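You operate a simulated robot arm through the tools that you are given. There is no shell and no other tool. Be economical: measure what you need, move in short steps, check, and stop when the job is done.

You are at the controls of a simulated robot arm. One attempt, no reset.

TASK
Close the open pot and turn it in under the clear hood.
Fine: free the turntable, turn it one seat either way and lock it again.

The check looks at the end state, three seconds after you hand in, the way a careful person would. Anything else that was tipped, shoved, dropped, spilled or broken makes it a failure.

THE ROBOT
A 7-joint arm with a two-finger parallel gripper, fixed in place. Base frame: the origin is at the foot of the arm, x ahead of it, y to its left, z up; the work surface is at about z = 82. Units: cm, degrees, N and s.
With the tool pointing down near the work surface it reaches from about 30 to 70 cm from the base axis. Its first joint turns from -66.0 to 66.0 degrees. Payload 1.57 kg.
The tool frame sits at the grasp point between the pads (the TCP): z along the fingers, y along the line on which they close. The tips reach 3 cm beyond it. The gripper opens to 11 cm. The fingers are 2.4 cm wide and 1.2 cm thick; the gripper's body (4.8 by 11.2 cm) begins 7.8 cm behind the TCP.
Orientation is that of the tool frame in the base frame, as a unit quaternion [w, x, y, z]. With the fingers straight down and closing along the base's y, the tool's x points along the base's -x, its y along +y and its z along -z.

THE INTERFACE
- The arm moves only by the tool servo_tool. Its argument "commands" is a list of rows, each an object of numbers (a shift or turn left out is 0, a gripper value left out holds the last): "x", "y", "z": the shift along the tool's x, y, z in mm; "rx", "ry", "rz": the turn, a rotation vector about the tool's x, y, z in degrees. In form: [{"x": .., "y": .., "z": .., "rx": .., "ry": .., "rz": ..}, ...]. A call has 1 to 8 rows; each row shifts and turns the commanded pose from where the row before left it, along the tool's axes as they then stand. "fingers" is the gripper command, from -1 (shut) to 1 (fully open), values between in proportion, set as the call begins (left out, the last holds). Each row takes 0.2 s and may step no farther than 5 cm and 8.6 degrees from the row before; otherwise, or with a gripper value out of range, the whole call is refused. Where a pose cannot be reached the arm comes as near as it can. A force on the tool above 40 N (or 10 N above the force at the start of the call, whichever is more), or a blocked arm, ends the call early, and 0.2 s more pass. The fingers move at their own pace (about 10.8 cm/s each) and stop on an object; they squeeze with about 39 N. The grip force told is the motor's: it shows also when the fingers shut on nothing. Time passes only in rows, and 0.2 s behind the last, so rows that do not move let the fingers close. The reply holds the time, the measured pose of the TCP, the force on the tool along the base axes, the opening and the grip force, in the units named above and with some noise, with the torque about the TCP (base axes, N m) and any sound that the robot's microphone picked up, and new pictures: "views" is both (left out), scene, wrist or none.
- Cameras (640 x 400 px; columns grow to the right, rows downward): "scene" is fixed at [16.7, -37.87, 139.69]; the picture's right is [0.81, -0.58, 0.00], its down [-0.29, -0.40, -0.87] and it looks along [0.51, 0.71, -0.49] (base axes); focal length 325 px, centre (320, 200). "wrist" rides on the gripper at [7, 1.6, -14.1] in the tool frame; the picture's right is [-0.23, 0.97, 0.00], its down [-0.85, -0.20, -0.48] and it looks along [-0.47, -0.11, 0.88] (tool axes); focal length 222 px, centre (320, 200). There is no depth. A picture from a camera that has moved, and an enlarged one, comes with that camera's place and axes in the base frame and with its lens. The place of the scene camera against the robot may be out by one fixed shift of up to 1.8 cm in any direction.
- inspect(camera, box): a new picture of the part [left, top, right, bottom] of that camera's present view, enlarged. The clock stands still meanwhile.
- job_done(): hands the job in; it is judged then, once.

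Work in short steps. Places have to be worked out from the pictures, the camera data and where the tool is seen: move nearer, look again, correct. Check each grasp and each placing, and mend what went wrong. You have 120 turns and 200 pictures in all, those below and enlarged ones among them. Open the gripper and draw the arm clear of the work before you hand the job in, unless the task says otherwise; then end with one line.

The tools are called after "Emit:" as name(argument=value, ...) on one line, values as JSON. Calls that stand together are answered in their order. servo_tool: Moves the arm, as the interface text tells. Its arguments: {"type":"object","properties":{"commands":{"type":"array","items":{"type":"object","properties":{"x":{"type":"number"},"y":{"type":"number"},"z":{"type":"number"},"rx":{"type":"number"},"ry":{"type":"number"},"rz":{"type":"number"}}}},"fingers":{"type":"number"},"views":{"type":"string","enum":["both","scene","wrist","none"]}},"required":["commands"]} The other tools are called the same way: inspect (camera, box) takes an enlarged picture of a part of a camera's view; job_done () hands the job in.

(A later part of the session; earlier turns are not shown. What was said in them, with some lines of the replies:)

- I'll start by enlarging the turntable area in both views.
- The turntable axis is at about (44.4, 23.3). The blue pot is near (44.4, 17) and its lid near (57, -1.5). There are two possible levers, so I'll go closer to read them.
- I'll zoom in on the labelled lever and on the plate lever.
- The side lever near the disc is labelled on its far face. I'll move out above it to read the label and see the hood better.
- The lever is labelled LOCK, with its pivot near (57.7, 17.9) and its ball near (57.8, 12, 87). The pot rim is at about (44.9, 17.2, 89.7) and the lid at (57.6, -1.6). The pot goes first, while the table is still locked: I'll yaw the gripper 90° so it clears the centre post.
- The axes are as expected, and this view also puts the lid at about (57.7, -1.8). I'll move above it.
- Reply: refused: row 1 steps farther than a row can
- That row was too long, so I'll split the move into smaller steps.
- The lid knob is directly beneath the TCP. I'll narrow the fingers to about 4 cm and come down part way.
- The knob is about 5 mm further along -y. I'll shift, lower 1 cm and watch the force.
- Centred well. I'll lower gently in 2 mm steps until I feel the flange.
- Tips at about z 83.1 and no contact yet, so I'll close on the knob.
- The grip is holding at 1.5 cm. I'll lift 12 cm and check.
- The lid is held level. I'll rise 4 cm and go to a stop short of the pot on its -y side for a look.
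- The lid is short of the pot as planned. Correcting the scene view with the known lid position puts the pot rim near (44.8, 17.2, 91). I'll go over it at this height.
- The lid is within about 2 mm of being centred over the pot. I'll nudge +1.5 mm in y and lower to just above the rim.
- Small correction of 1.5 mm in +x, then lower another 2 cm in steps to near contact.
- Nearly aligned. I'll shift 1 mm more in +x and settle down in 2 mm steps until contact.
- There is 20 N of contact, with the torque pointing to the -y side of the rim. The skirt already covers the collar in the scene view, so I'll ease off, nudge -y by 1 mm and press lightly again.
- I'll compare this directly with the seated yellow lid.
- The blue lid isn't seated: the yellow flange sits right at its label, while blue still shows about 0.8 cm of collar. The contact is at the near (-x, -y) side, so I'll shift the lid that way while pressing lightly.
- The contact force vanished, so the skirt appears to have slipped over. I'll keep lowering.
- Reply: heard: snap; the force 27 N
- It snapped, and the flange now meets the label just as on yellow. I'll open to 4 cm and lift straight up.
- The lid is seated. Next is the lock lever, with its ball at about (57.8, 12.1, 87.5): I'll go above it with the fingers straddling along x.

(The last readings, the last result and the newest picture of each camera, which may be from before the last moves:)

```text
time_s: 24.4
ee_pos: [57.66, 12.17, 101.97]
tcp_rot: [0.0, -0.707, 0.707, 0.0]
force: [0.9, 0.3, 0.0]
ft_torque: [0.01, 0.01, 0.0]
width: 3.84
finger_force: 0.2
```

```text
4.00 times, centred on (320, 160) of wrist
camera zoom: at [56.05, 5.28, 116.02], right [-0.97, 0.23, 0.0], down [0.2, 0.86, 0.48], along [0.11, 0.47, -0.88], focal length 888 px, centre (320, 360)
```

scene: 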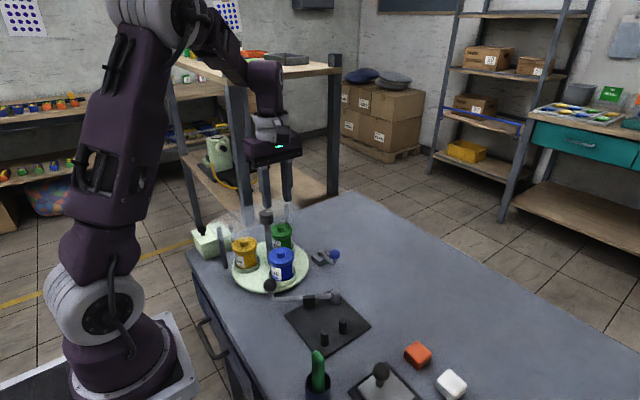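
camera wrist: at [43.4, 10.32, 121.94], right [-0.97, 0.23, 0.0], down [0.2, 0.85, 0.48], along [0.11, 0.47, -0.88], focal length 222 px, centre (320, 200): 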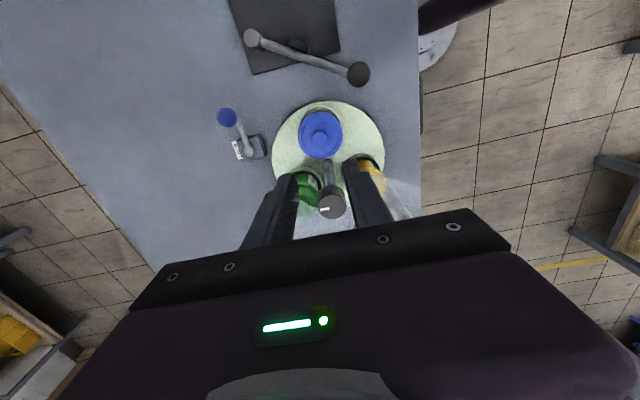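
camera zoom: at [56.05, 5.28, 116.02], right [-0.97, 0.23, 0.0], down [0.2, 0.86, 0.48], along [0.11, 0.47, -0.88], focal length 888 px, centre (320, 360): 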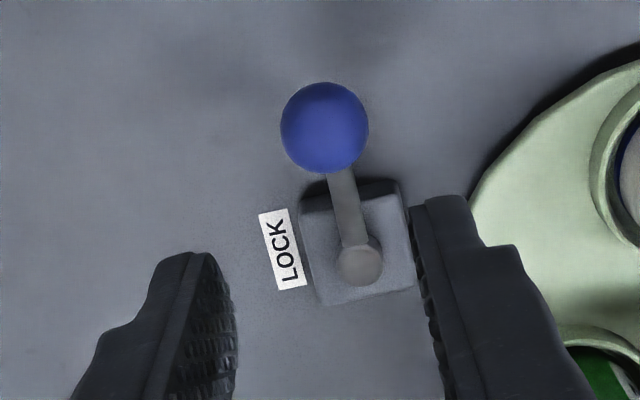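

The ball is directly under the TCP. I'll lower around it, then push gently.

Emit:
servo_tool(commands=[{"z": 40}, {"z": 40}, {"z": 30}, {"z": 13}, {}], views="none")

Emit:
inspect(camera="wrist", box=[240, 110, 400, 210])

Emit:
inspect(camera="scene", box=[280, 210, 376, 270])

```text
time_s: 25.6
ee_pos: [57.66, 12.02, 89.69]
tcp_rot: [0.0, -0.707, 0.707, 0.0]
force: [-0.2, 0.4, -0.5]
ft_torque: [-0.02, 0.03, 0.0]
width: 3.87
finger_force: 0.1
```

```text
4.00 times, centred on (320, 160) of wrist
camera zoom: at [56.01, 5.07, 103.71], right [-0.97, 0.23, 0.0], down [0.2, 0.85, 0.48], along [0.11, 0.47, -0.88], focal length 888 px, centre (320, 360)
```

zoom: 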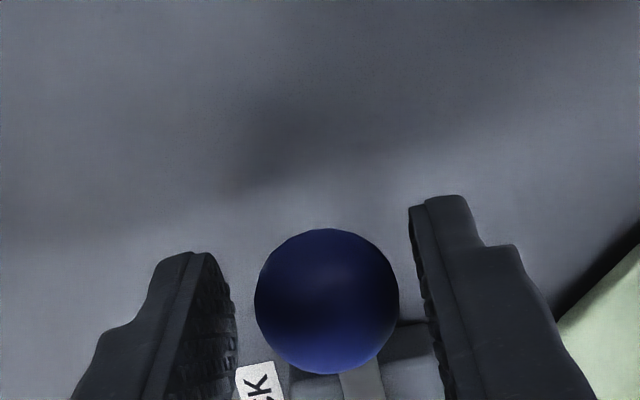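

```text
6.67 times, centred on (328, 240) of scene
camera zoom: at [16.7, -37.87, 139.69], right [0.81, -0.58, 0.0], down [-0.29, -0.4, -0.87], along [0.51, 0.71, -0.49], focal length 2168 px, centre (267, -67)
```

zoom: 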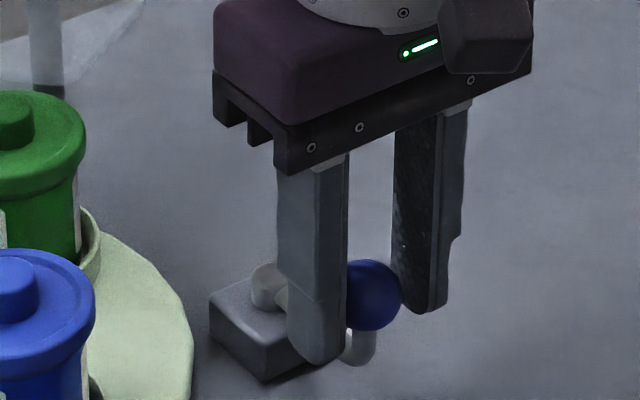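

The ball sits between the tips. I'll try a small push toward +x and watch the force.

Emit:
servo_tool(commands=[{"x": -4}, {"y": -5}, {"y": -5}, {"y": -5}, {}], views="none")

Emit:
inspect(camera="wrist", box=[240, 110, 400, 210])

```text
time_s: 26.8
ee_pos: [58.98, 12.33, 89.68]
tcp_rot: [-0.002, -0.707, 0.707, 0.001]
force: [-22.0, 2.6, -6.0]
ft_torque: [0.07, 0.1, -0.13]
width: 5.77
finger_force: 10.7
```

```text
4.00 times, centred on (320, 160) of wrist
camera zoom: at [57.52, 5.43, 103.69], right [-0.97, 0.23, 0.0], down [0.2, 0.86, 0.48], along [0.11, 0.47, -0.88], focal length 888 px, centre (320, 360)
```

zoom: 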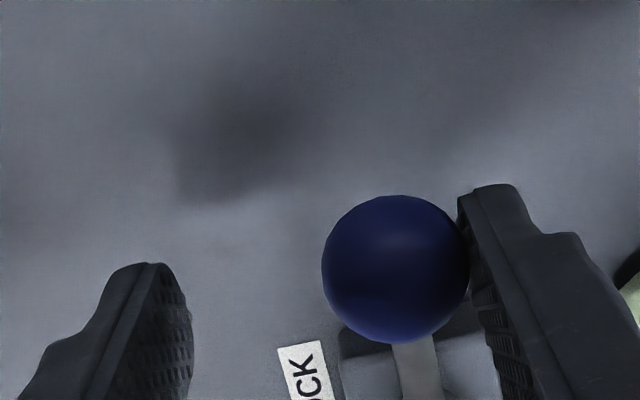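

Blocked toward +x, so that's an end stop. I'll try toward -x.

Emit:
servo_tool(commands=[{"y": 10}, {"y": 8}, {"y": 5}, {"y": 5}, {"y": 3}, {}], views="none")

Emit:
inspect(camera="wrist", box=[240, 110, 400, 210])

```text
time_s: 28.2
ee_pos: [56.1, 12.4, 89.76]
tcp_rot: [0.0, -0.707, 0.708, 0.0]
force: [0.0, 0.8, -0.5]
ft_torque: [-0.03, 0.0, 0.01]
width: 3.88
finger_force: 0.5
```

```text
4.00 times, centred on (320, 160) of wrist
camera zoom: at [54.51, 5.42, 103.82], right [-0.97, 0.23, 0.0], down [0.2, 0.85, 0.48], along [0.11, 0.47, -0.88], focal length 888 px, centre (320, 360)
```

zoom: 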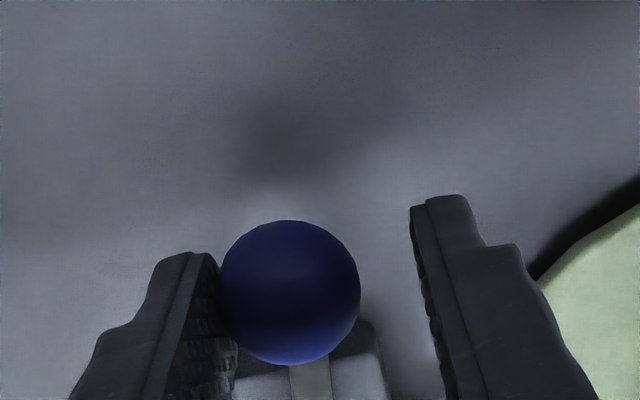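

It swings freely toward -x. I'll align the tool's yaw with the handle and follow the arc around the pivot.

Emit:
servo_tool(commands=[{"rz": 8}, {"rz": 7}, {"x": -0.6, "y": 8, "rz": 8}, {"x": -0.6, "y": 8, "rz": 8}, {"x": -0.6, "y": 8, "rz": 8}, {}], views="none")

Emit:
inspect(camera="wrist", box=[240, 110, 400, 210])

```text
time_s: 29.6
ee_pos: [54.13, 13.45, 89.86]
tcp_rot: [0.0, -0.43, 0.903, 0.0]
force: [0.9, 0.8, -0.7]
ft_torque: [-0.01, -0.01, 0.0]
width: 3.87
finger_force: 0.1
```

```text
4.00 times, centred on (320, 160) of wrist
camera zoom: at [48.45, 9.11, 103.9], right [-0.61, 0.79, 0.0], down [0.69, 0.54, 0.48], along [0.38, 0.29, -0.88], focal length 888 px, centre (320, 360)
```

zoom: 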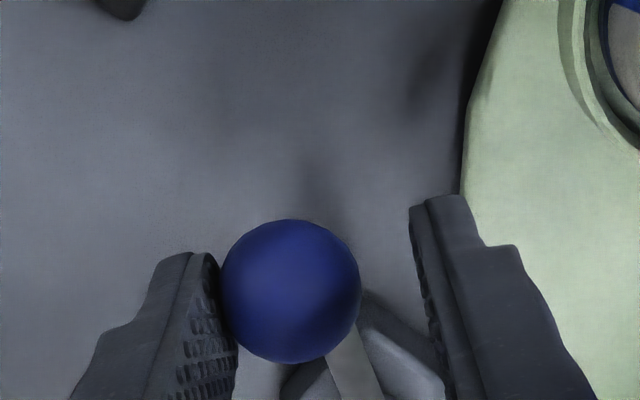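

The handle follows freely. Continuing along the arc.

Emit:
servo_tool(commands=[{"x": -0.6, "y": 8, "rz": 8}, {"x": -0.6, "y": 8, "rz": 8}, {"x": -0.6, "y": 8, "rz": 8}, {}], views="none")

Emit:
servo_tool(commands=[{"x": -0.6, "y": 8, "rz": 8}, {"x": -0.6, "y": 8, "rz": 8}, {"x": -0.3, "y": 5, "rz": 5}, {}], views="both")

Emit:
inspect(camera="wrist", box=[240, 110, 400, 210])

```text
time_s: 30.6
ee_pos: [52.56, 15.17, 89.74]
tcp_rot: [0.001, -0.231, 0.973, 0.0]
force: [6.8, -8.3, 1.7]
ft_torque: [-0.14, -0.14, 0.09]
width: 4.81
finger_force: 5.0
```

```text
time_s: 31.3
ee_pos: [52.29, 16.03, 89.63]
tcp_rot: [0.0, -0.089, 0.996, -0.007]
force: [10.9, -27.3, -1.7]
ft_torque: [-0.32, 0.18, 0.12]
width: 6.41
finger_force: 14.6
stopped in row 3: the force on the tool passed its limit at 42 N (the readings are from after the stop); the commanded pose is now the measured one
camera wrist: at [45.15, 16.6, 103.64], right [0.05, 1.0, -0.01], down [0.88, -0.04, 0.48], along [0.48, -0.04, -0.88], focal length 222 px, centre (320, 200)
```

scene: 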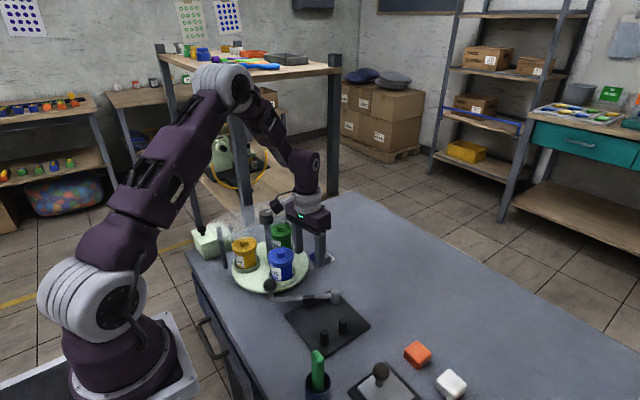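
wrist: 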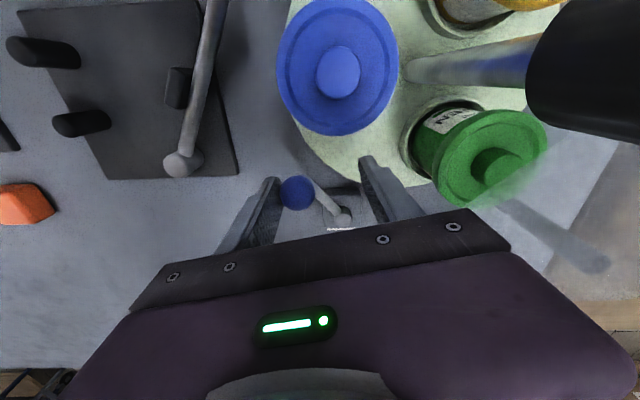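

```text
4.00 times, centred on (320, 160) of wrist
camera zoom: at [45.15, 16.6, 103.64], right [0.05, 1.0, -0.01], down [0.88, -0.04, 0.48], along [0.48, -0.04, -0.88], focal length 888 px, centre (320, 360)
```

zoom: 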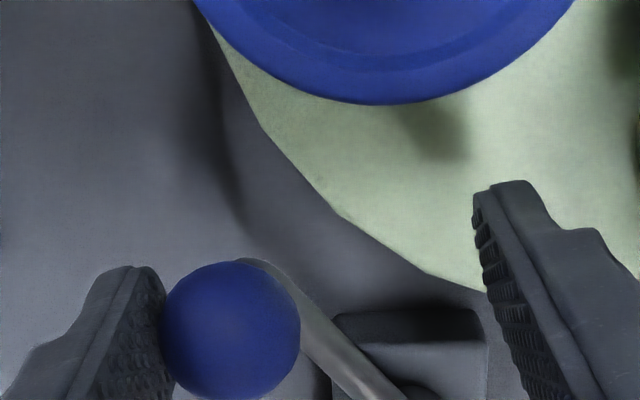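

The handle hit its other end stop at about 50° of swing. I'll back off, rise and check that it stays there.

Emit:
servo_tool(commands=[{"y": -10}, {"y": -4}, {"z": -30}, {"z": -40}, {"z": -40}, {"z": -40}, {}], views="none")

Emit:
inspect(camera="wrist", box=[160, 0, 560, 250])

Emit:
inspect(camera="scene", box=[190, 190, 350, 290])

```text
time_s: 32.9
ee_pos: [52.37, 15.43, 104.77]
tcp_rot: [0.001, -0.091, 0.996, -0.004]
force: [-0.3, 0.2, 0.1]
ft_torque: [0.01, -0.01, 0.02]
width: 3.87
finger_force: 0.1
```

```text
1.60 times, centred on (360, 125) of wrist
camera zoom: at [45.21, 15.95, 118.77], right [0.05, 1.0, -0.01], down [0.88, -0.04, 0.48], along [0.48, -0.03, -0.88], focal length 355 px, centre (256, 320)
```

zoom: 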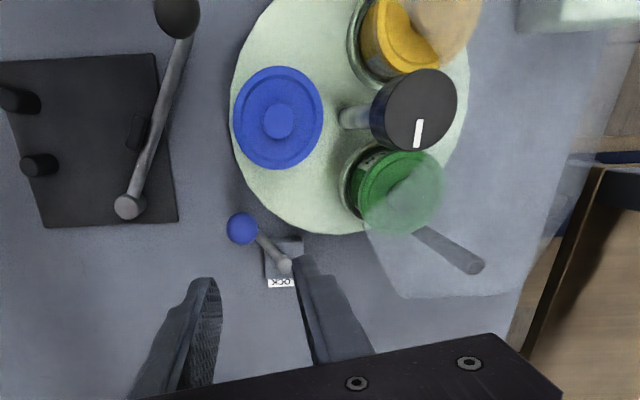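

```text
4.00 times, centred on (270, 240) of scene
camera zoom: at [16.7, -37.87, 139.69], right [0.81, -0.58, 0.0], down [-0.29, -0.4, -0.87], along [0.51, 0.71, -0.49], focal length 1301 px, centre (520, 40)
```

zoom: 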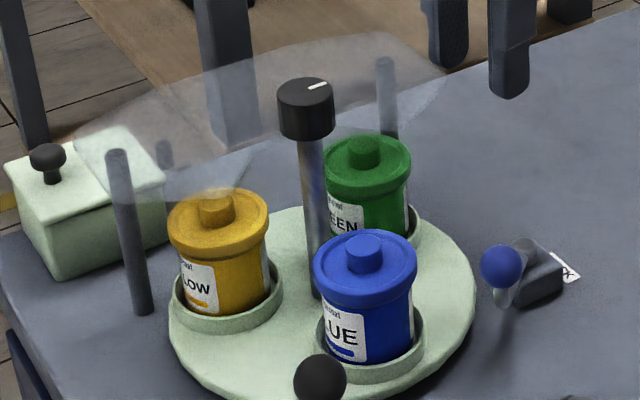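

The lever stays in place. The knob is at about (44.9, 23.2) with its top at z about 100. The hood plate sits around z 97, so I need a close look at its edge near the knob.

Emit:
inspect(camera="wrist", box=[370, 0, 530, 100])

Emit:
inspect(camera="scene", box=[200, 190, 312, 260])

```text
4.00 times, centred on (450, 50) of wrist
camera zoom: at [45.21, 15.95, 118.77], right [0.05, 1.0, -0.01], down [0.88, -0.04, 0.48], along [0.48, -0.03, -0.88], focal length 888 px, centre (-200, 800)
```

zoom: 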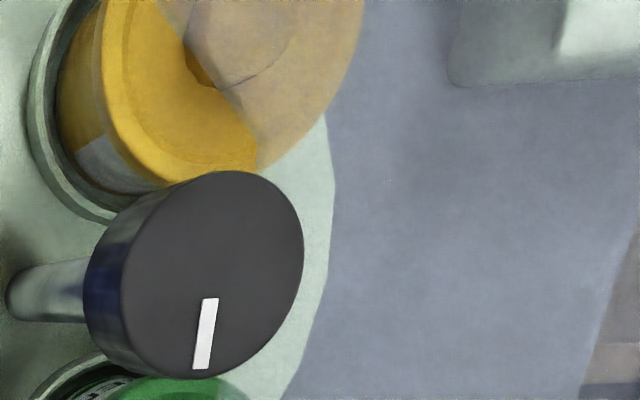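

```text
5.71 times, centred on (256, 225) of scene
camera zoom: at [16.7, -37.87, 139.69], right [0.81, -0.58, 0.0], down [-0.29, -0.4, -0.87], along [0.51, 0.71, -0.49], focal length 1858 px, centre (686, 57)
```

zoom: 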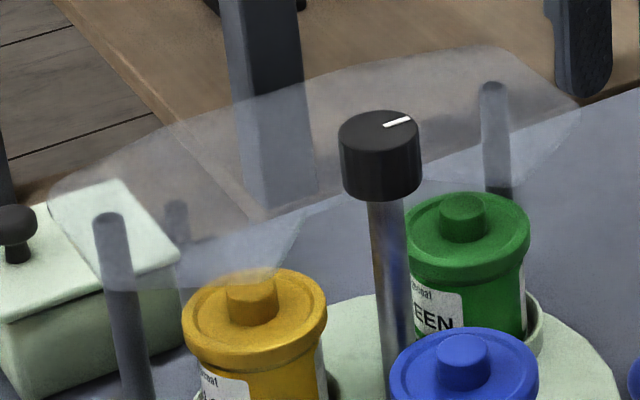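

The hood edge curves round the knob about 3 cm from its axis, so the tips must stay above z of about 98. I'll rise, yaw back to 90°, and turn clockwise from there.

Emit:
servo_tool(commands=[{"z": -40}, {"z": -35, "rz": -8}, {"rz": -8}, {"rz": -8}, {"rz": -8}, {"rz": -8}, {"rz": -8}, {"rz": -8}], fingers=0, views="none")

Emit:
servo_tool(commands=[{"rz": -8}, {"rz": -8}, {"rz": -8}, {}], views="none")

```text
time_s: 34.7
ee_pos: [52.34, 15.4, 112.14]
tcp_rot: [-0.002, -0.549, 0.836, -0.005]
force: [-0.1, 0.9, -0.1]
ft_torque: [0.0, -0.02, 0.0]
width: 5.53
finger_force: 0.1
```

```text
time_s: 35.7
ee_pos: [52.4, 15.39, 112.09]
tcp_rot: [0.002, 0.711, -0.703, 0.004]
force: [0.4, -0.3, 0.5]
ft_torque: [-0.02, 0.0, 0.01]
width: 5.5
finger_force: 0.0
```

Yaw is now about 90°. I'll move above the knob.

Emit:
servo_tool(commands=[{"x": -26, "y": 25}, {"x": -26, "y": 25}, {"x": -26, "y": 25}, {}], views="none")

Emit:
inspect(camera="wrist", box=[220, 90, 420, 215])

Emit:
inspect(camera="scene", box=[200, 170, 328, 250])

```text
time_s: 36.7
ee_pos: [44.62, 23.46, 112.21]
tcp_rot: [0.002, 0.71, -0.704, 0.004]
force: [0.5, -0.9, 1.0]
ft_torque: [0.0, 0.01, 0.01]
width: 5.52
finger_force: 0.1
```

```text
3.20 times, centred on (320, 152) of wrist
camera zoom: at [43.06, 16.57, 126.2], right [-0.98, 0.22, 0.0], down [0.19, 0.86, 0.47], along [0.11, 0.46, -0.88], focal length 711 px, centre (320, 352)
```

zoom: 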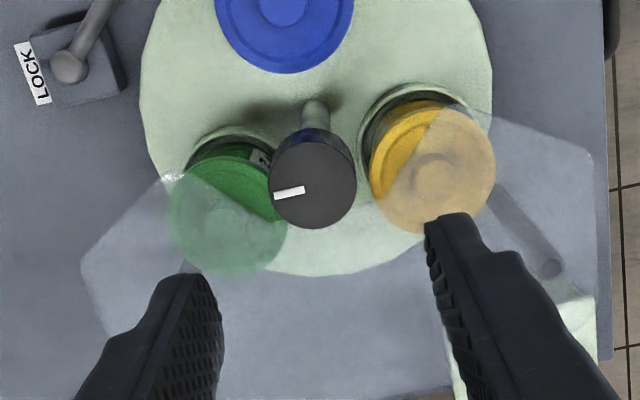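

```text
5.00 times, centred on (264, 210) of scene
camera zoom: at [16.7, -37.87, 139.69], right [0.81, -0.58, 0.0], down [-0.29, -0.4, -0.87], along [0.51, 0.71, -0.49], focal length 1626 px, centre (600, 150)
```

zoom: 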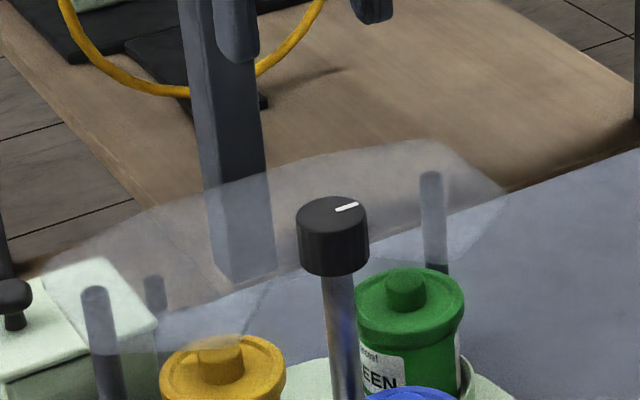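

The knob centre is about 3 mm further +x. I'll correct and descend to just above the knob.

Emit:
servo_tool(commands=[{"y": -2.5, "z": 30}, {"z": 30}, {"z": 17}, {}], views="none")

Emit:
inspect(camera="wrist", box=[220, 90, 420, 215])

Emit:
inspect(camera="scene", box=[220, 180, 316, 240])

```text
time_s: 37.7
ee_pos: [45.13, 22.99, 104.46]
tcp_rot: [0.004, 0.71, -0.704, 0.004]
force: [0.0, -0.1, 0.7]
ft_torque: [0.03, 0.03, -0.03]
width: 5.52
finger_force: 0.0
```

```text
3.20 times, centred on (320, 152) of wrist
camera zoom: at [43.63, 16.16, 118.57], right [-0.98, 0.22, 0.0], down [0.19, 0.86, 0.47], along [0.11, 0.46, -0.88], focal length 711 px, centre (320, 352)
```

zoom: 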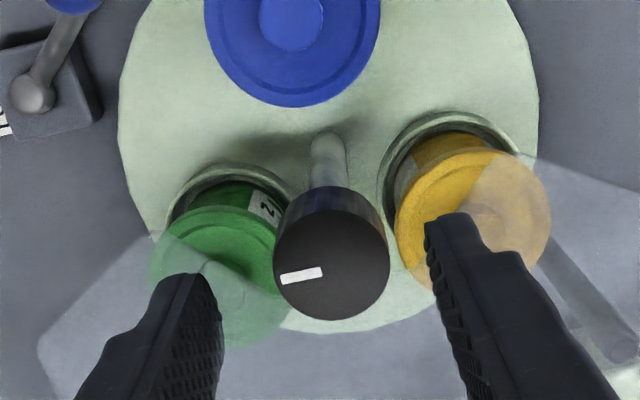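

```text
6.67 times, centred on (268, 210) of scene
camera zoom: at [16.7, -37.87, 139.69], right [0.81, -0.58, 0.0], down [-0.29, -0.4, -0.87], along [0.51, 0.71, -0.49], focal length 2168 px, centre (667, 133)
```

zoom: 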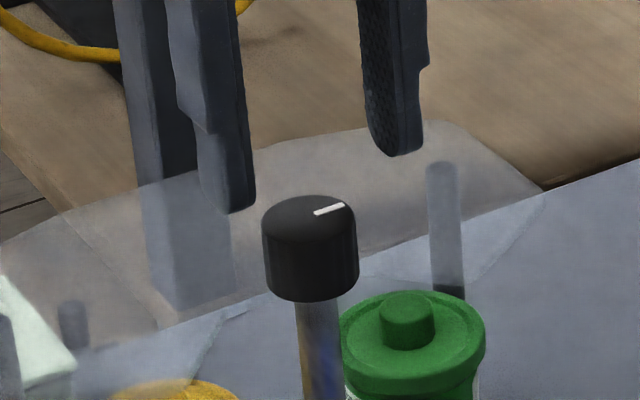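

The fingers straddle the knob, whose top is at about z 100. I'll lower so the tips are at about z 98.5, then grip.

Emit:
servo_tool(commands=[{"z": 10}, {"z": 10}, {"z": 8}, {}], views="none")

Emit:
servo_tool(commands=[{}, {}, {}], fingers=-1, views="none")

Emit:
inspect(camera="scene", box=[220, 180, 316, 240])

Emit:
inspect(camera="wrist", box=[220, 90, 420, 215])

```text
time_s: 38.7
ee_pos: [45.1, 22.82, 101.5]
tcp_rot: [0.002, 0.71, -0.705, 0.004]
force: [0.4, 0.9, -0.5]
ft_torque: [0.0, -0.01, -0.01]
width: 5.49
finger_force: 0.0
```

```text
time_s: 39.5
ee_pos: [45.09, 22.88, 101.62]
tcp_rot: [0.003, 0.71, -0.704, 0.003]
force: [-7.7, 0.2, -0.5]
ft_torque: [0.07, 0.47, 0.02]
width: 3.39
finger_force: 41.2
```

```text
6.67 times, centred on (268, 210) of scene
camera zoom: at [16.68, -37.87, 139.69], right [0.81, -0.58, 0.0], down [-0.29, -0.4, -0.87], along [0.51, 0.71, -0.49], focal length 2168 px, centre (667, 133)
```

zoom: 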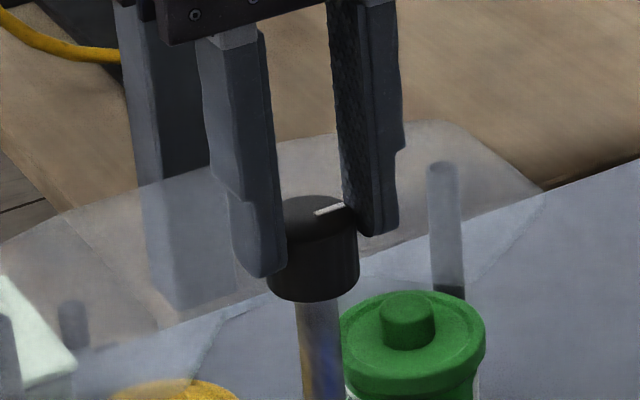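

```text
3.20 times, centred on (320, 152) of wrist
camera zoom: at [43.46, 16.07, 115.64], right [-0.98, 0.22, 0.0], down [0.19, 0.86, 0.47], along [0.11, 0.46, -0.88], focal length 711 px, centre (320, 352)
```

zoom: 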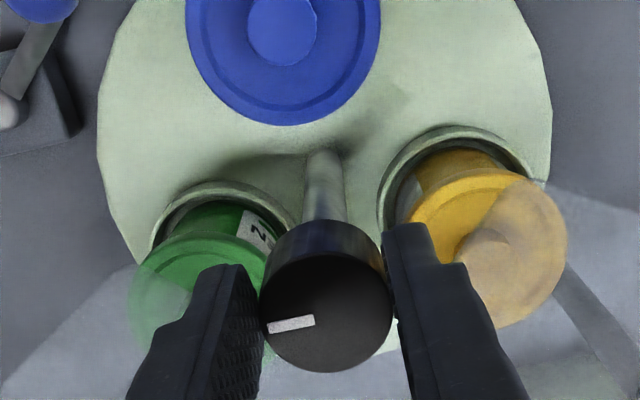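

Gripped, 3.4 cm wide. There's a small off-centre load, so I'll reopen slightly, shift 2 mm in y and 1 mm in x, and regrip.

Emit:
servo_tool(commands=[{}, {"x": -2, "y": 1}, {}], fingers=-0.2, views="none")

Emit:
servo_tool(commands=[{}, {}, {}], fingers=-1, views="none")

Emit:
servo_tool(commands=[{"rz": 4}, {"rz": 4}, {}], views="none")

Emit:
inspect(camera="scene", box=[210, 190, 354, 280])

```text
time_s: 40.3
ee_pos: [45.02, 23.16, 101.54]
tcp_rot: [0.002, 0.71, -0.704, 0.002]
force: [-0.1, 0.4, -0.2]
ft_torque: [0.01, 0.0, -0.01]
width: 4.41
finger_force: 0.0
```

```text
time_s: 41.1
ee_pos: [44.91, 23.18, 101.57]
tcp_rot: [0.003, 0.71, -0.704, 0.003]
force: [0.2, 0.2, 0.2]
ft_torque: [-0.06, 0.25, 0.02]
width: 3.37
finger_force: 41.5
```

```text
time_s: 41.9
ee_pos: [44.92, 23.19, 101.63]
tcp_rot: [-0.002, -0.659, 0.752, -0.004]
force: [-4.6, -7.1, 11.2]
ft_torque: [0.27, 0.32, 0.01]
width: 3.36
finger_force: 41.4
```

```text
4.44 times, centred on (282, 235) of scene
camera zoom: at [16.67, -37.9, 139.68], right [0.81, -0.58, 0.0], down [-0.29, -0.4, -0.87], along [0.51, 0.71, -0.49], focal length 1446 px, centre (489, 44)
```

zoom: 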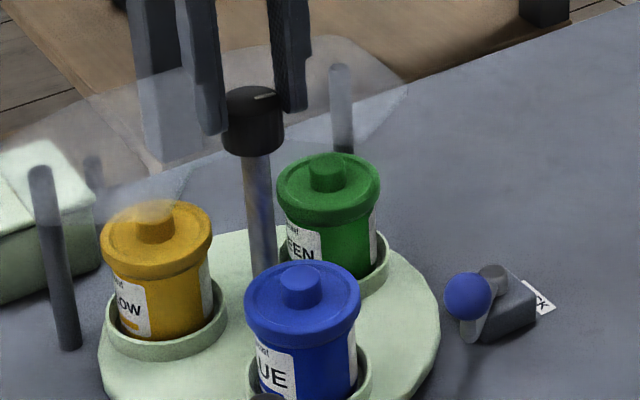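

The table is free and turning with no torque. Continuing clockwise in stages.

Emit:
servo_tool(commands=[{"rz": 8}, {"rz": 8}, {"rz": 8}, {"rz": 8}, {}], views="none")

Emit:
inspect(camera="scene", box=[210, 190, 354, 280])

```text
time_s: 43.1
ee_pos: [44.77, 23.16, 101.59]
tcp_rot: [-0.002, -0.426, 0.905, -0.004]
force: [-20.4, 4.5, 12.1]
ft_torque: [-0.31, 1.3, 0.06]
width: 3.38
finger_force: 41.4
```

```text
4.44 times, centred on (282, 235) of scene
camera zoom: at [16.63, -37.86, 139.7], right [0.81, -0.58, 0.0], down [-0.29, -0.4, -0.87], along [0.51, 0.71, -0.49], focal length 1446 px, centre (489, 44)
```

zoom: 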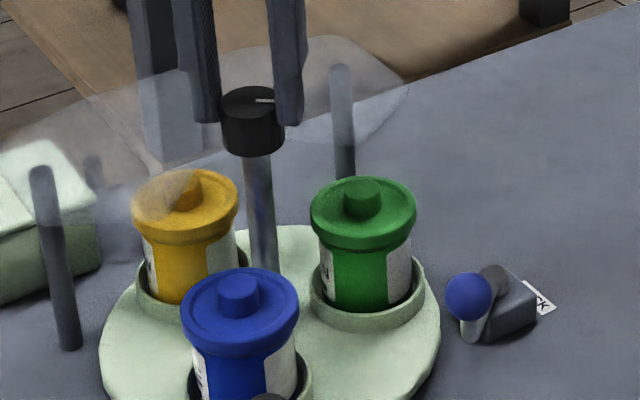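

It is turning well. There's a -20 N side load in x, so I'll shift 1.5 mm in -x and go on.

Emit:
servo_tool(commands=[{"x": 1.0, "y": 1.1}, {"rz": 8}, {"rz": 8}, {"rz": 8}, {}], views="none")

```text
time_s: 44.3
ee_pos: [44.77, 23.35, 101.57]
tcp_rot: [0.0, -0.229, 0.974, -0.003]
force: [-24.4, 20.7, 9.7]
ft_torque: [0.89, 0.39, 0.13]
width: 3.37
finger_force: 41.9
```

Side load is building from a grip offset, so I'll open slightly to relax, then look.

Emit:
servo_tool(commands=[{}, {}, {}], fingers=-0.2, views="none")

Emit:
inspect(camera="wrist", box=[220, 90, 420, 215])

Emit:
inspect(camera="scene", box=[210, 190, 354, 280])

```text
time_s: 45.1
ee_pos: [44.67, 23.06, 101.53]
tcp_rot: [0.001, -0.228, 0.974, -0.005]
force: [-0.2, 0.0, -0.1]
ft_torque: [0.03, 0.04, -0.01]
width: 4.4
finger_force: 0.1
```

```text
3.20 times, centred on (320, 152) of wrist
camera zoom: at [37.86, 21.63, 115.59], right [-0.23, 0.97, -0.01], down [0.85, 0.21, 0.48], along [0.47, 0.1, -0.88], focal length 711 px, centre (320, 352)
```

zoom: 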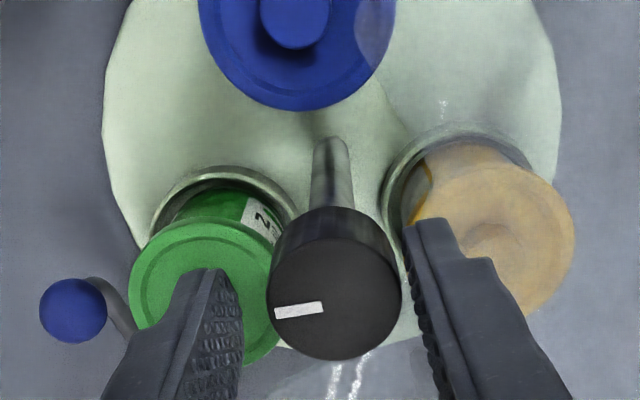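

```text
4.44 times, centred on (282, 235) of scene
camera zoom: at [16.7, -37.87, 139.69], right [0.81, -0.58, 0.0], down [-0.29, -0.4, -0.87], along [0.51, 0.71, -0.49], focal length 1446 px, centre (489, 44)
```

zoom: 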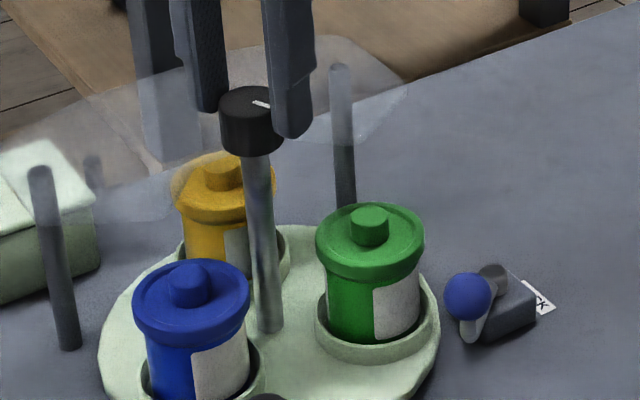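

The knob is about 2.5 mm toward the tool's +y. I'll recentre, regrip and check the load.

Emit:
servo_tool(commands=[{"x": 1, "y": 2.5}, {}], views="none")

Emit:
servo_tool(commands=[{}, {}, {}], fingers=-1, views="none")

Emit:
servo_tool(commands=[{"rz": 8}, {"rz": 8}, {"rz": 8}, {}], views="none")

Emit:
inspect(camera="scene", box=[210, 190, 354, 280])

```text
time_s: 45.7
ee_pos: [44.59, 23.41, 101.56]
tcp_rot: [0.0, -0.229, 0.973, -0.004]
force: [0.4, 0.2, -0.1]
ft_torque: [0.0, -0.01, -0.01]
width: 4.4
finger_force: 0.0
```

```text
time_s: 46.5
ee_pos: [44.69, 23.34, 101.47]
tcp_rot: [0.0, -0.228, 0.974, -0.003]
force: [1.4, -1.6, 0.8]
ft_torque: [0.22, 0.13, -0.02]
width: 3.38
finger_force: 41.5
```

```text
time_s: 47.5
ee_pos: [44.54, 23.49, 101.54]
tcp_rot: [0.001, -0.021, 1.0, -0.003]
force: [-9.0, 19.0, 12.8]
ft_torque: [0.9, 0.69, 0.07]
width: 3.35
finger_force: 40.6
```

```text
4.44 times, centred on (282, 235) of scene
camera zoom: at [16.66, -37.83, 139.7], right [0.81, -0.58, 0.0], down [-0.29, -0.4, -0.87], along [0.51, 0.71, -0.49], focal length 1446 px, centre (489, 44)
```

zoom: 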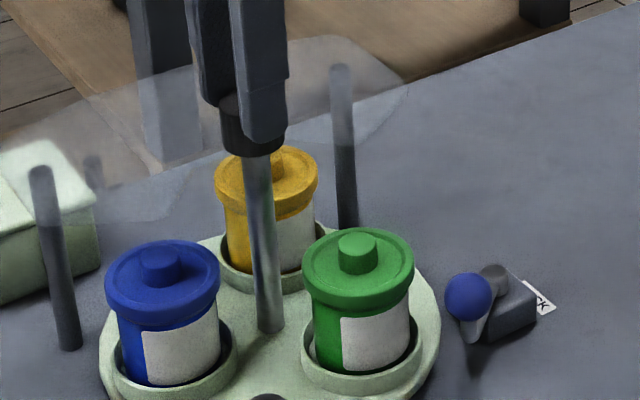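

88° done. I'll trim the load with 1 mm in +y and continue to about 112°.

Emit:
servo_tool(commands=[{"x": 0.7, "y": 1.3}, {"rz": 8}, {"rz": 8}, {"rz": 8}, {}], views="none")

Emit:
inspect(camera="scene", box=[210, 190, 354, 280])

Emit:
inspect(camera="wrist", box=[180, 0, 500, 200])

```text
time_s: 48.7
ee_pos: [44.57, 23.7, 101.54]
tcp_rot: [0.002, 0.188, 0.982, -0.003]
force: [1.0, 30.5, -10.9]
ft_torque: [1.06, -0.05, 0.05]
width: 3.36
finger_force: 41.9
```

```text
4.44 times, centred on (282, 235) of scene
camera zoom: at [16.72, -37.78, 139.71], right [0.81, -0.58, 0.0], down [-0.29, -0.4, -0.87], along [0.51, 0.71, -0.49], focal length 1446 px, centre (489, 44)
```

zoom: 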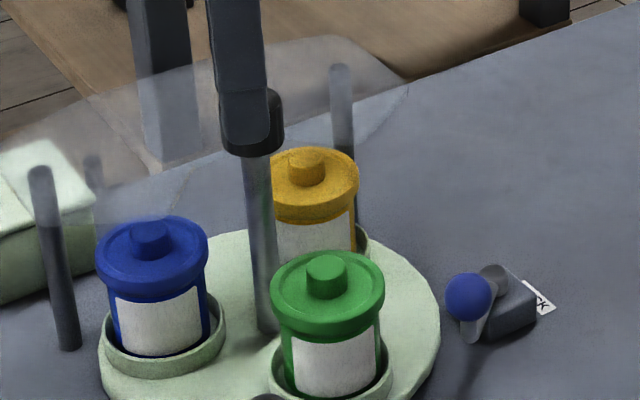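

```text
2.00 times, centred on (340, 100) of wrist
camera zoom: at [38.69, 27.87, 115.52], right [0.57, 0.82, 0.0], down [0.72, -0.5, 0.48], along [0.4, -0.28, -0.88], focal length 444 px, centre (280, 400)
```

zoom: 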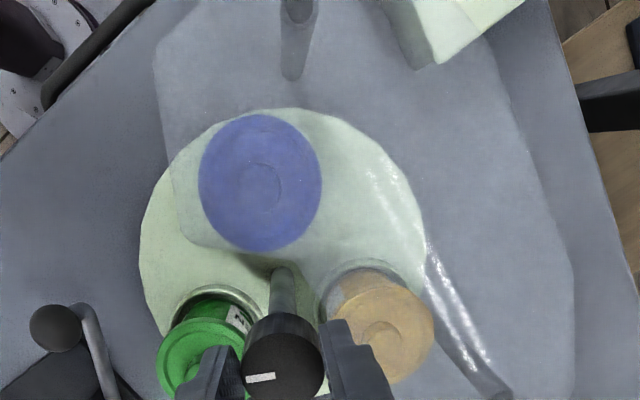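

112° done. I'll trim 2 mm in +y to relieve the load, then turn the last 8°.

Emit:
servo_tool(commands=[{"x": 0.8, "y": 1.9}, {"rz": 4}, {"rz": 4}, {}], views="none")

Emit:
inspect(camera="scene", box=[190, 190, 350, 290])

```text
time_s: 49.7
ee_pos: [44.77, 23.82, 101.59]
tcp_rot: [0.002, 0.256, 0.967, -0.005]
force: [4.1, 18.8, -10.1]
ft_torque: [0.88, -0.01, 0.07]
width: 3.34
finger_force: 41.2
```

```text
4.00 times, centred on (270, 240) of scene
camera zoom: at [16.73, -37.81, 139.7], right [0.81, -0.58, 0.0], down [-0.29, -0.4, -0.87], along [0.51, 0.71, -0.49], focal length 1301 px, centre (520, 40)
```

zoom: 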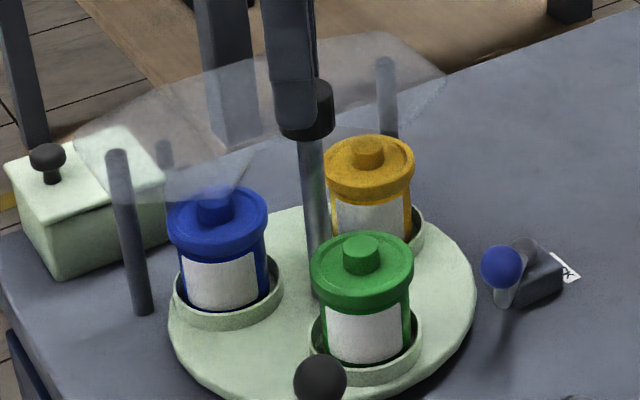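

Close to exactly one seat. I'll open, let the table relax, and compare with the same crop from before.

Emit:
servo_tool(commands=[{}, {}, {}], fingers=-0.2, views="none")

Emit:
inspect(camera="scene", box=[190, 190, 350, 290])

Emit:
inspect(camera="wrist", box=[220, 90, 420, 215])

```text
time_s: 50.5
ee_pos: [44.56, 23.71, 101.49]
tcp_rot: [0.002, 0.255, 0.967, -0.005]
force: [0.3, -0.2, 0.1]
ft_torque: [0.01, -0.04, 0.01]
width: 4.4
finger_force: 0.1
```

```text
4.00 times, centred on (270, 240) of scene
camera zoom: at [16.7, -37.87, 139.69], right [0.81, -0.58, 0.0], down [-0.29, -0.4, -0.87], along [0.51, 0.71, -0.49], focal length 1301 px, centre (520, 40)
```

zoom: 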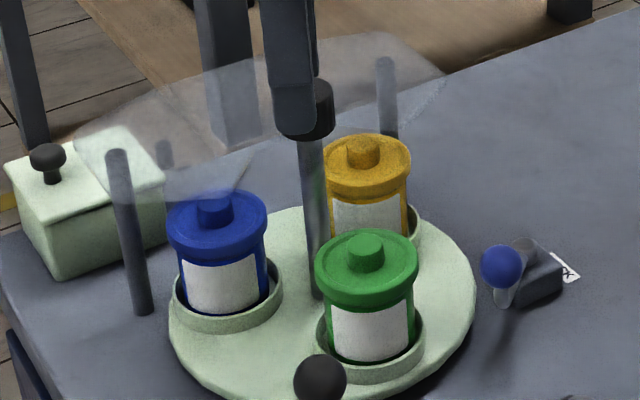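

```text
3.20 times, centred on (320, 152) of wrist
camera zoom: at [39.32, 28.68, 115.54], right [0.68, 0.74, 0.0], down [0.64, -0.59, 0.48], along [0.35, -0.33, -0.87], focal length 711 px, centre (320, 352)
```

zoom: 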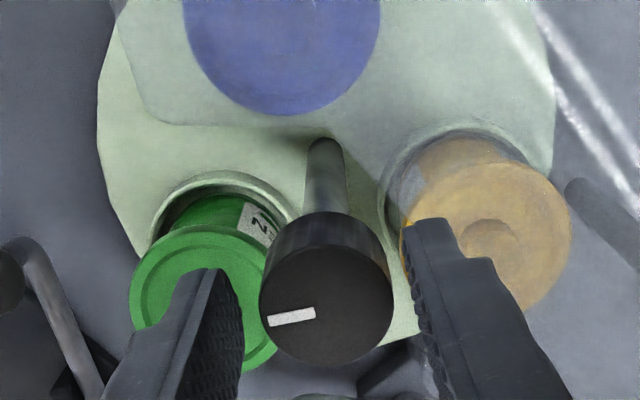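

The rings and knobs match the original seat positions within a pixel or two. I'll lift away and set the yaw for swinging the lever back to LOCK.

Emit:
servo_tool(commands=[{"z": -20}, {"z": -40}, {"z": -45}, {"rz": -7.8}, {"rz": -7.8}, {"rz": -7.8}, {"rz": -7.8}, {"rz": -7.8}], views="none")

Emit:
servo_tool(commands=[{"rz": -7.8}, {"rz": -7.8}, {"rz": -7.8}, {"rz": -7.8}, {}], fingers=-0.25, views="none")

```text
time_s: 52.3
ee_pos: [44.53, 23.77, 112.16]
tcp_rot: [0.001, -0.084, 0.996, -0.005]
force: [0.2, -0.3, -0.1]
ft_torque: [-0.02, -0.02, -0.02]
width: 4.43
finger_force: 0.0
```

```text
time_s: 53.5
ee_pos: [44.68, 23.68, 112.26]
tcp_rot: [-0.001, -0.348, 0.937, -0.004]
force: [0.3, -0.2, -0.1]
ft_torque: [0.0, 0.0, 0.01]
width: 4.12
finger_force: 0.1
```

Yaw is now about 41°. I'll move over the ball at (53, 14.1).

Emit:
servo_tool(commands=[{"y": -42}, {"y": -42}, {"y": -43}, {"z": 40}, {"z": 40}, {}], views="none")

Emit:
inspect(camera="wrist", box=[220, 100, 420, 225])

```text
time_s: 54.9
ee_pos: [52.69, 14.16, 104.14]
tcp_rot: [0.0, -0.347, 0.938, -0.004]
force: [0.3, 0.2, 0.7]
ft_torque: [0.0, 0.02, -0.02]
width: 4.12
finger_force: 0.1
```

```text
3.20 times, centred on (320, 162) of wrist
camera zoom: at [46.32, 10.85, 118.18], right [-0.46, 0.89, -0.01], down [0.78, 0.41, 0.48], along [0.43, 0.21, -0.88], focal length 711 px, centre (320, 320)
```

zoom: 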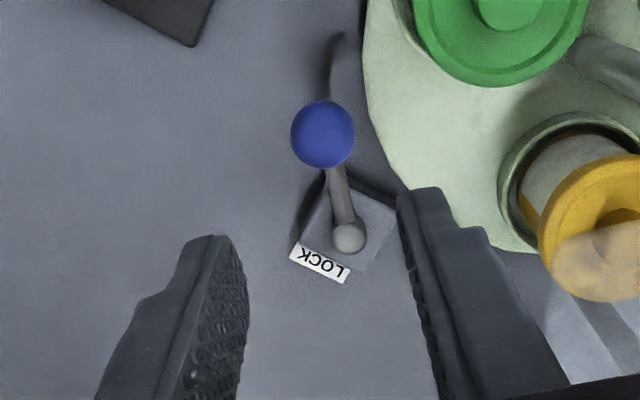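

The ball is at about (53.1, 14.1), so I'll trim 2 mm and lower around it.

Emit:
servo_tool(commands=[{"x": -2, "y": -2, "z": 40}, {"z": 40}, {"z": 40}, {"z": 23}, {}], views="none")

Emit:
inspect(camera="wrist", box=[220, 100, 420, 225])

```text
time_s: 56.1
ee_pos: [53.17, 13.75, 89.79]
tcp_rot: [-0.001, -0.347, 0.938, -0.003]
force: [0.6, 0.3, 0.0]
ft_torque: [0.01, -0.02, -0.02]
width: 4.11
finger_force: 0.0
```

```text
3.20 times, centred on (320, 162) of wrist
camera zoom: at [46.77, 10.56, 103.93], right [-0.46, 0.89, -0.01], down [0.78, 0.41, 0.48], along [0.43, 0.21, -0.88], focal length 711 px, centre (320, 320)
```

zoom: 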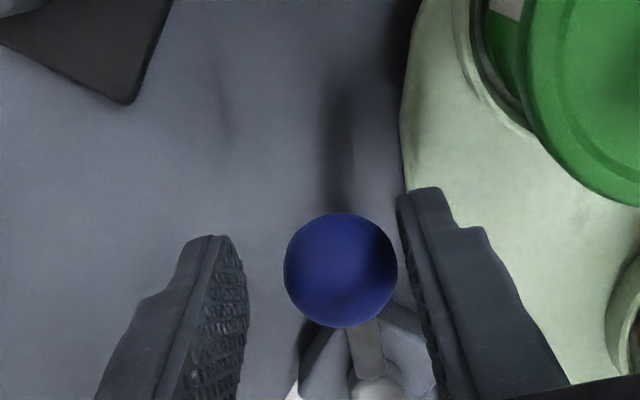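

Straddled correctly. I'll swing back along the arc toward the original stop.

Emit:
servo_tool(commands=[{"x": -0.6, "y": -8, "rz": -8}, {"x": -0.6, "y": -8, "rz": -8}, {"x": -0.6, "y": -8, "rz": -8}, {"x": -0.6, "y": -8, "rz": -8}, {"x": -0.6, "y": -8, "rz": -8}, {}], views="none")

Emit:
inspect(camera="wrist", box=[220, 100, 420, 225])

```text
time_s: 57.5
ee_pos: [56.67, 11.99, 89.84]
tcp_rot: [-0.001, -0.648, 0.762, -0.003]
force: [-0.9, 0.2, -0.1]
ft_torque: [-0.01, 0.05, 0.0]
width: 4.14
finger_force: 0.1
```

```text
3.20 times, centred on (320, 162) of wrist
camera zoom: at [53.94, 5.59, 103.93], right [-0.93, 0.38, 0.0], down [0.33, 0.82, 0.47], along [0.18, 0.44, -0.88], focal length 711 px, centre (320, 320)
```

zoom: 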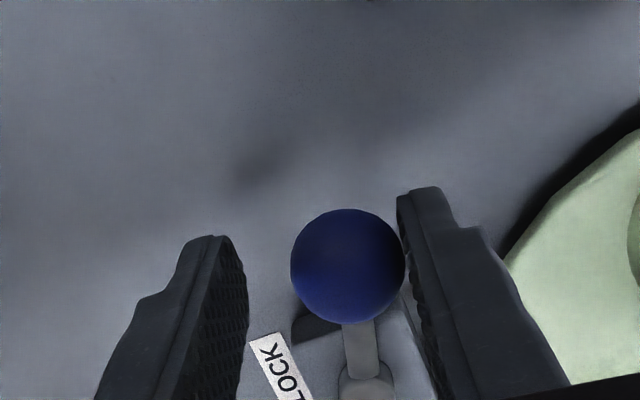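

Moving freely. I'll continue in smaller steps to the stop.

Emit:
servo_tool(commands=[{"x": -0.6, "y": -8, "rz": -8}, {"y": -5}, {"y": -5}, {"y": -4}, {}], views="none")

Emit:
inspect(camera="wrist", box=[220, 100, 420, 225])

```text
time_s: 58.7
ee_pos: [58.62, 11.94, 89.87]
tcp_rot: [-0.002, -0.699, 0.715, -0.002]
force: [-10.7, 2.8, -1.1]
ft_torque: [0.0, 0.09, -0.06]
width: 5.11
finger_force: 5.5
```

```text
3.20 times, centred on (320, 162) of wrist
camera zoom: at [56.93, 5.13, 103.88], right [-0.97, 0.25, 0.0], down [0.22, 0.85, 0.47], along [0.12, 0.46, -0.88], focal length 711 px, centre (320, 320)
```

zoom: 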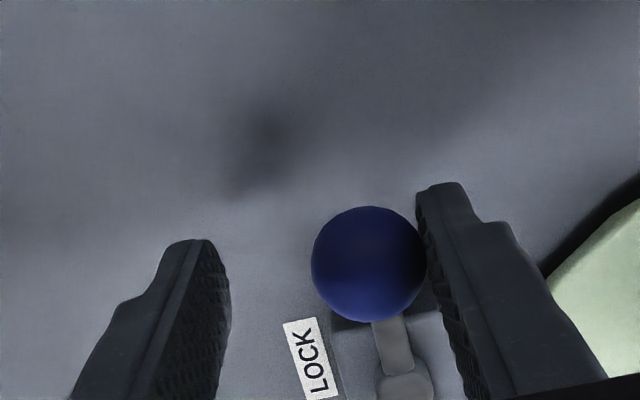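

It's at the original stop. I'll press slightly more to be sure it's home, then back off and lift.

Emit:
servo_tool(commands=[{"y": -4}, {}, {"y": 10}, {"y": 6}, {"z": -30}, {"z": -40}, {"z": -40}, {"z": -40}], views="none")

Emit:
inspect(camera="scene", box=[190, 190, 350, 290])

Emit:
inspect(camera="wrist", box=[240, 90, 400, 190])

```text
time_s: 60.5
ee_pos: [57.74, 12.17, 105.06]
tcp_rot: [-0.002, -0.699, 0.715, -0.003]
force: [0.5, 0.7, 0.3]
ft_torque: [-0.02, -0.02, -0.01]
width: 4.12
finger_force: 0.1
```

```text
4.00 times, centred on (270, 240) of scene
camera zoom: at [16.7, -37.87, 139.69], right [0.81, -0.58, 0.0], down [-0.29, -0.4, -0.87], along [0.51, 0.71, -0.49], focal length 1301 px, centre (520, 40)
```

zoom: 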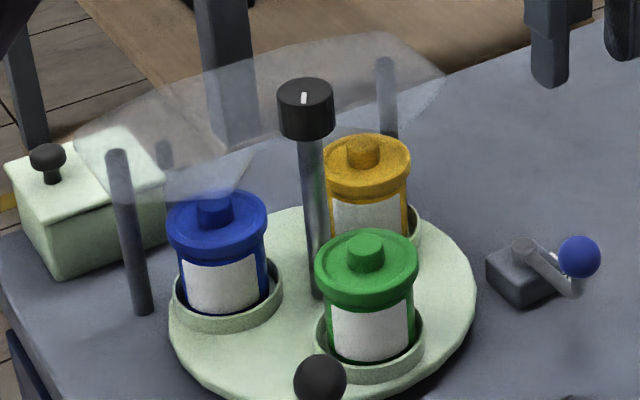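

```text
4.00 times, centred on (320, 140) of wrist
camera zoom: at [55.94, 5.39, 119.14], right [-0.97, 0.25, 0.0], down [0.22, 0.85, 0.47], along [0.12, 0.46, -0.88], focal length 888 px, centre (320, 440)
```

zoom: 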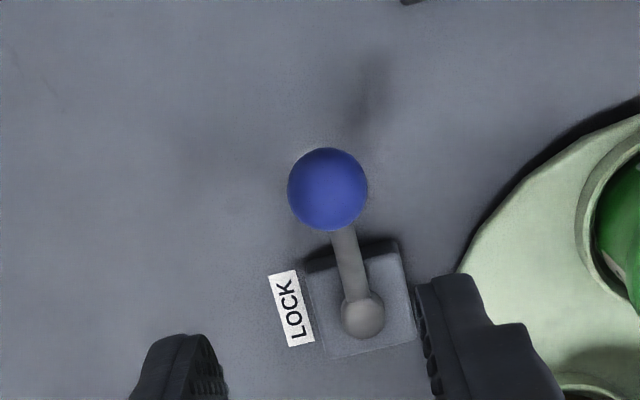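

The lever is at LOCK with all three seats aligned, and the closed blue pot is under the hood. I'll open the gripper and draw the arm clear.

Emit:
servo_tool(commands=[{"z": -45}, {"z": -45}, {"x": 30, "z": -30}, {"x": 40}, {"x": 40}, {}], fingers=1, views="both")

```text
time_s: 61.9
ee_pos: [57.55, 0.91, 116.92]
tcp_rot: [-0.002, -0.699, 0.716, -0.003]
force: [-0.4, -0.7, -1.3]
ft_torque: [0.01, 0.0, -0.01]
width: 11.01
finger_force: 0.1
camera wrist: at [55.7, -5.9, 130.96], right [-0.97, 0.25, 0.0], down [0.22, 0.85, 0.47], along [0.12, 0.46, -0.88], focal length 222 px, centre (320, 200)
```

scene: 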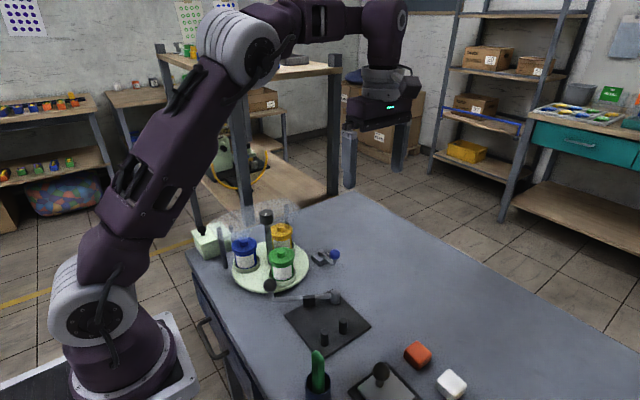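
wrist: 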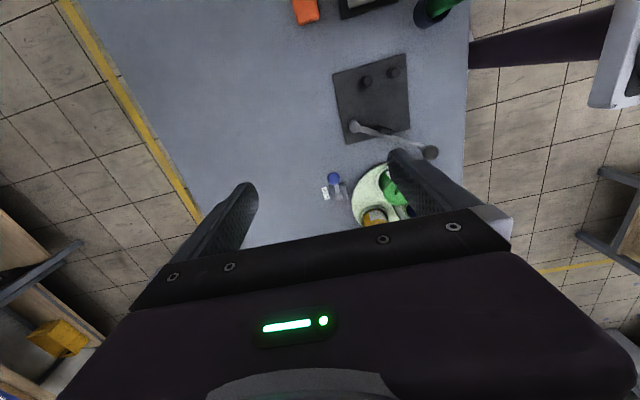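

The arm is clear, the gripper is open and nothing else has been disturbed, so I'm handing in.

Emit:
job_done()

```text
The job is handed in.
```

The blue pot's lid is snapped on, the turntable is turned one seat clockwise so the pot sits under the clear hood, and the LOCK lever is back at its original stop; I didn't try turning the table again to test the lock.
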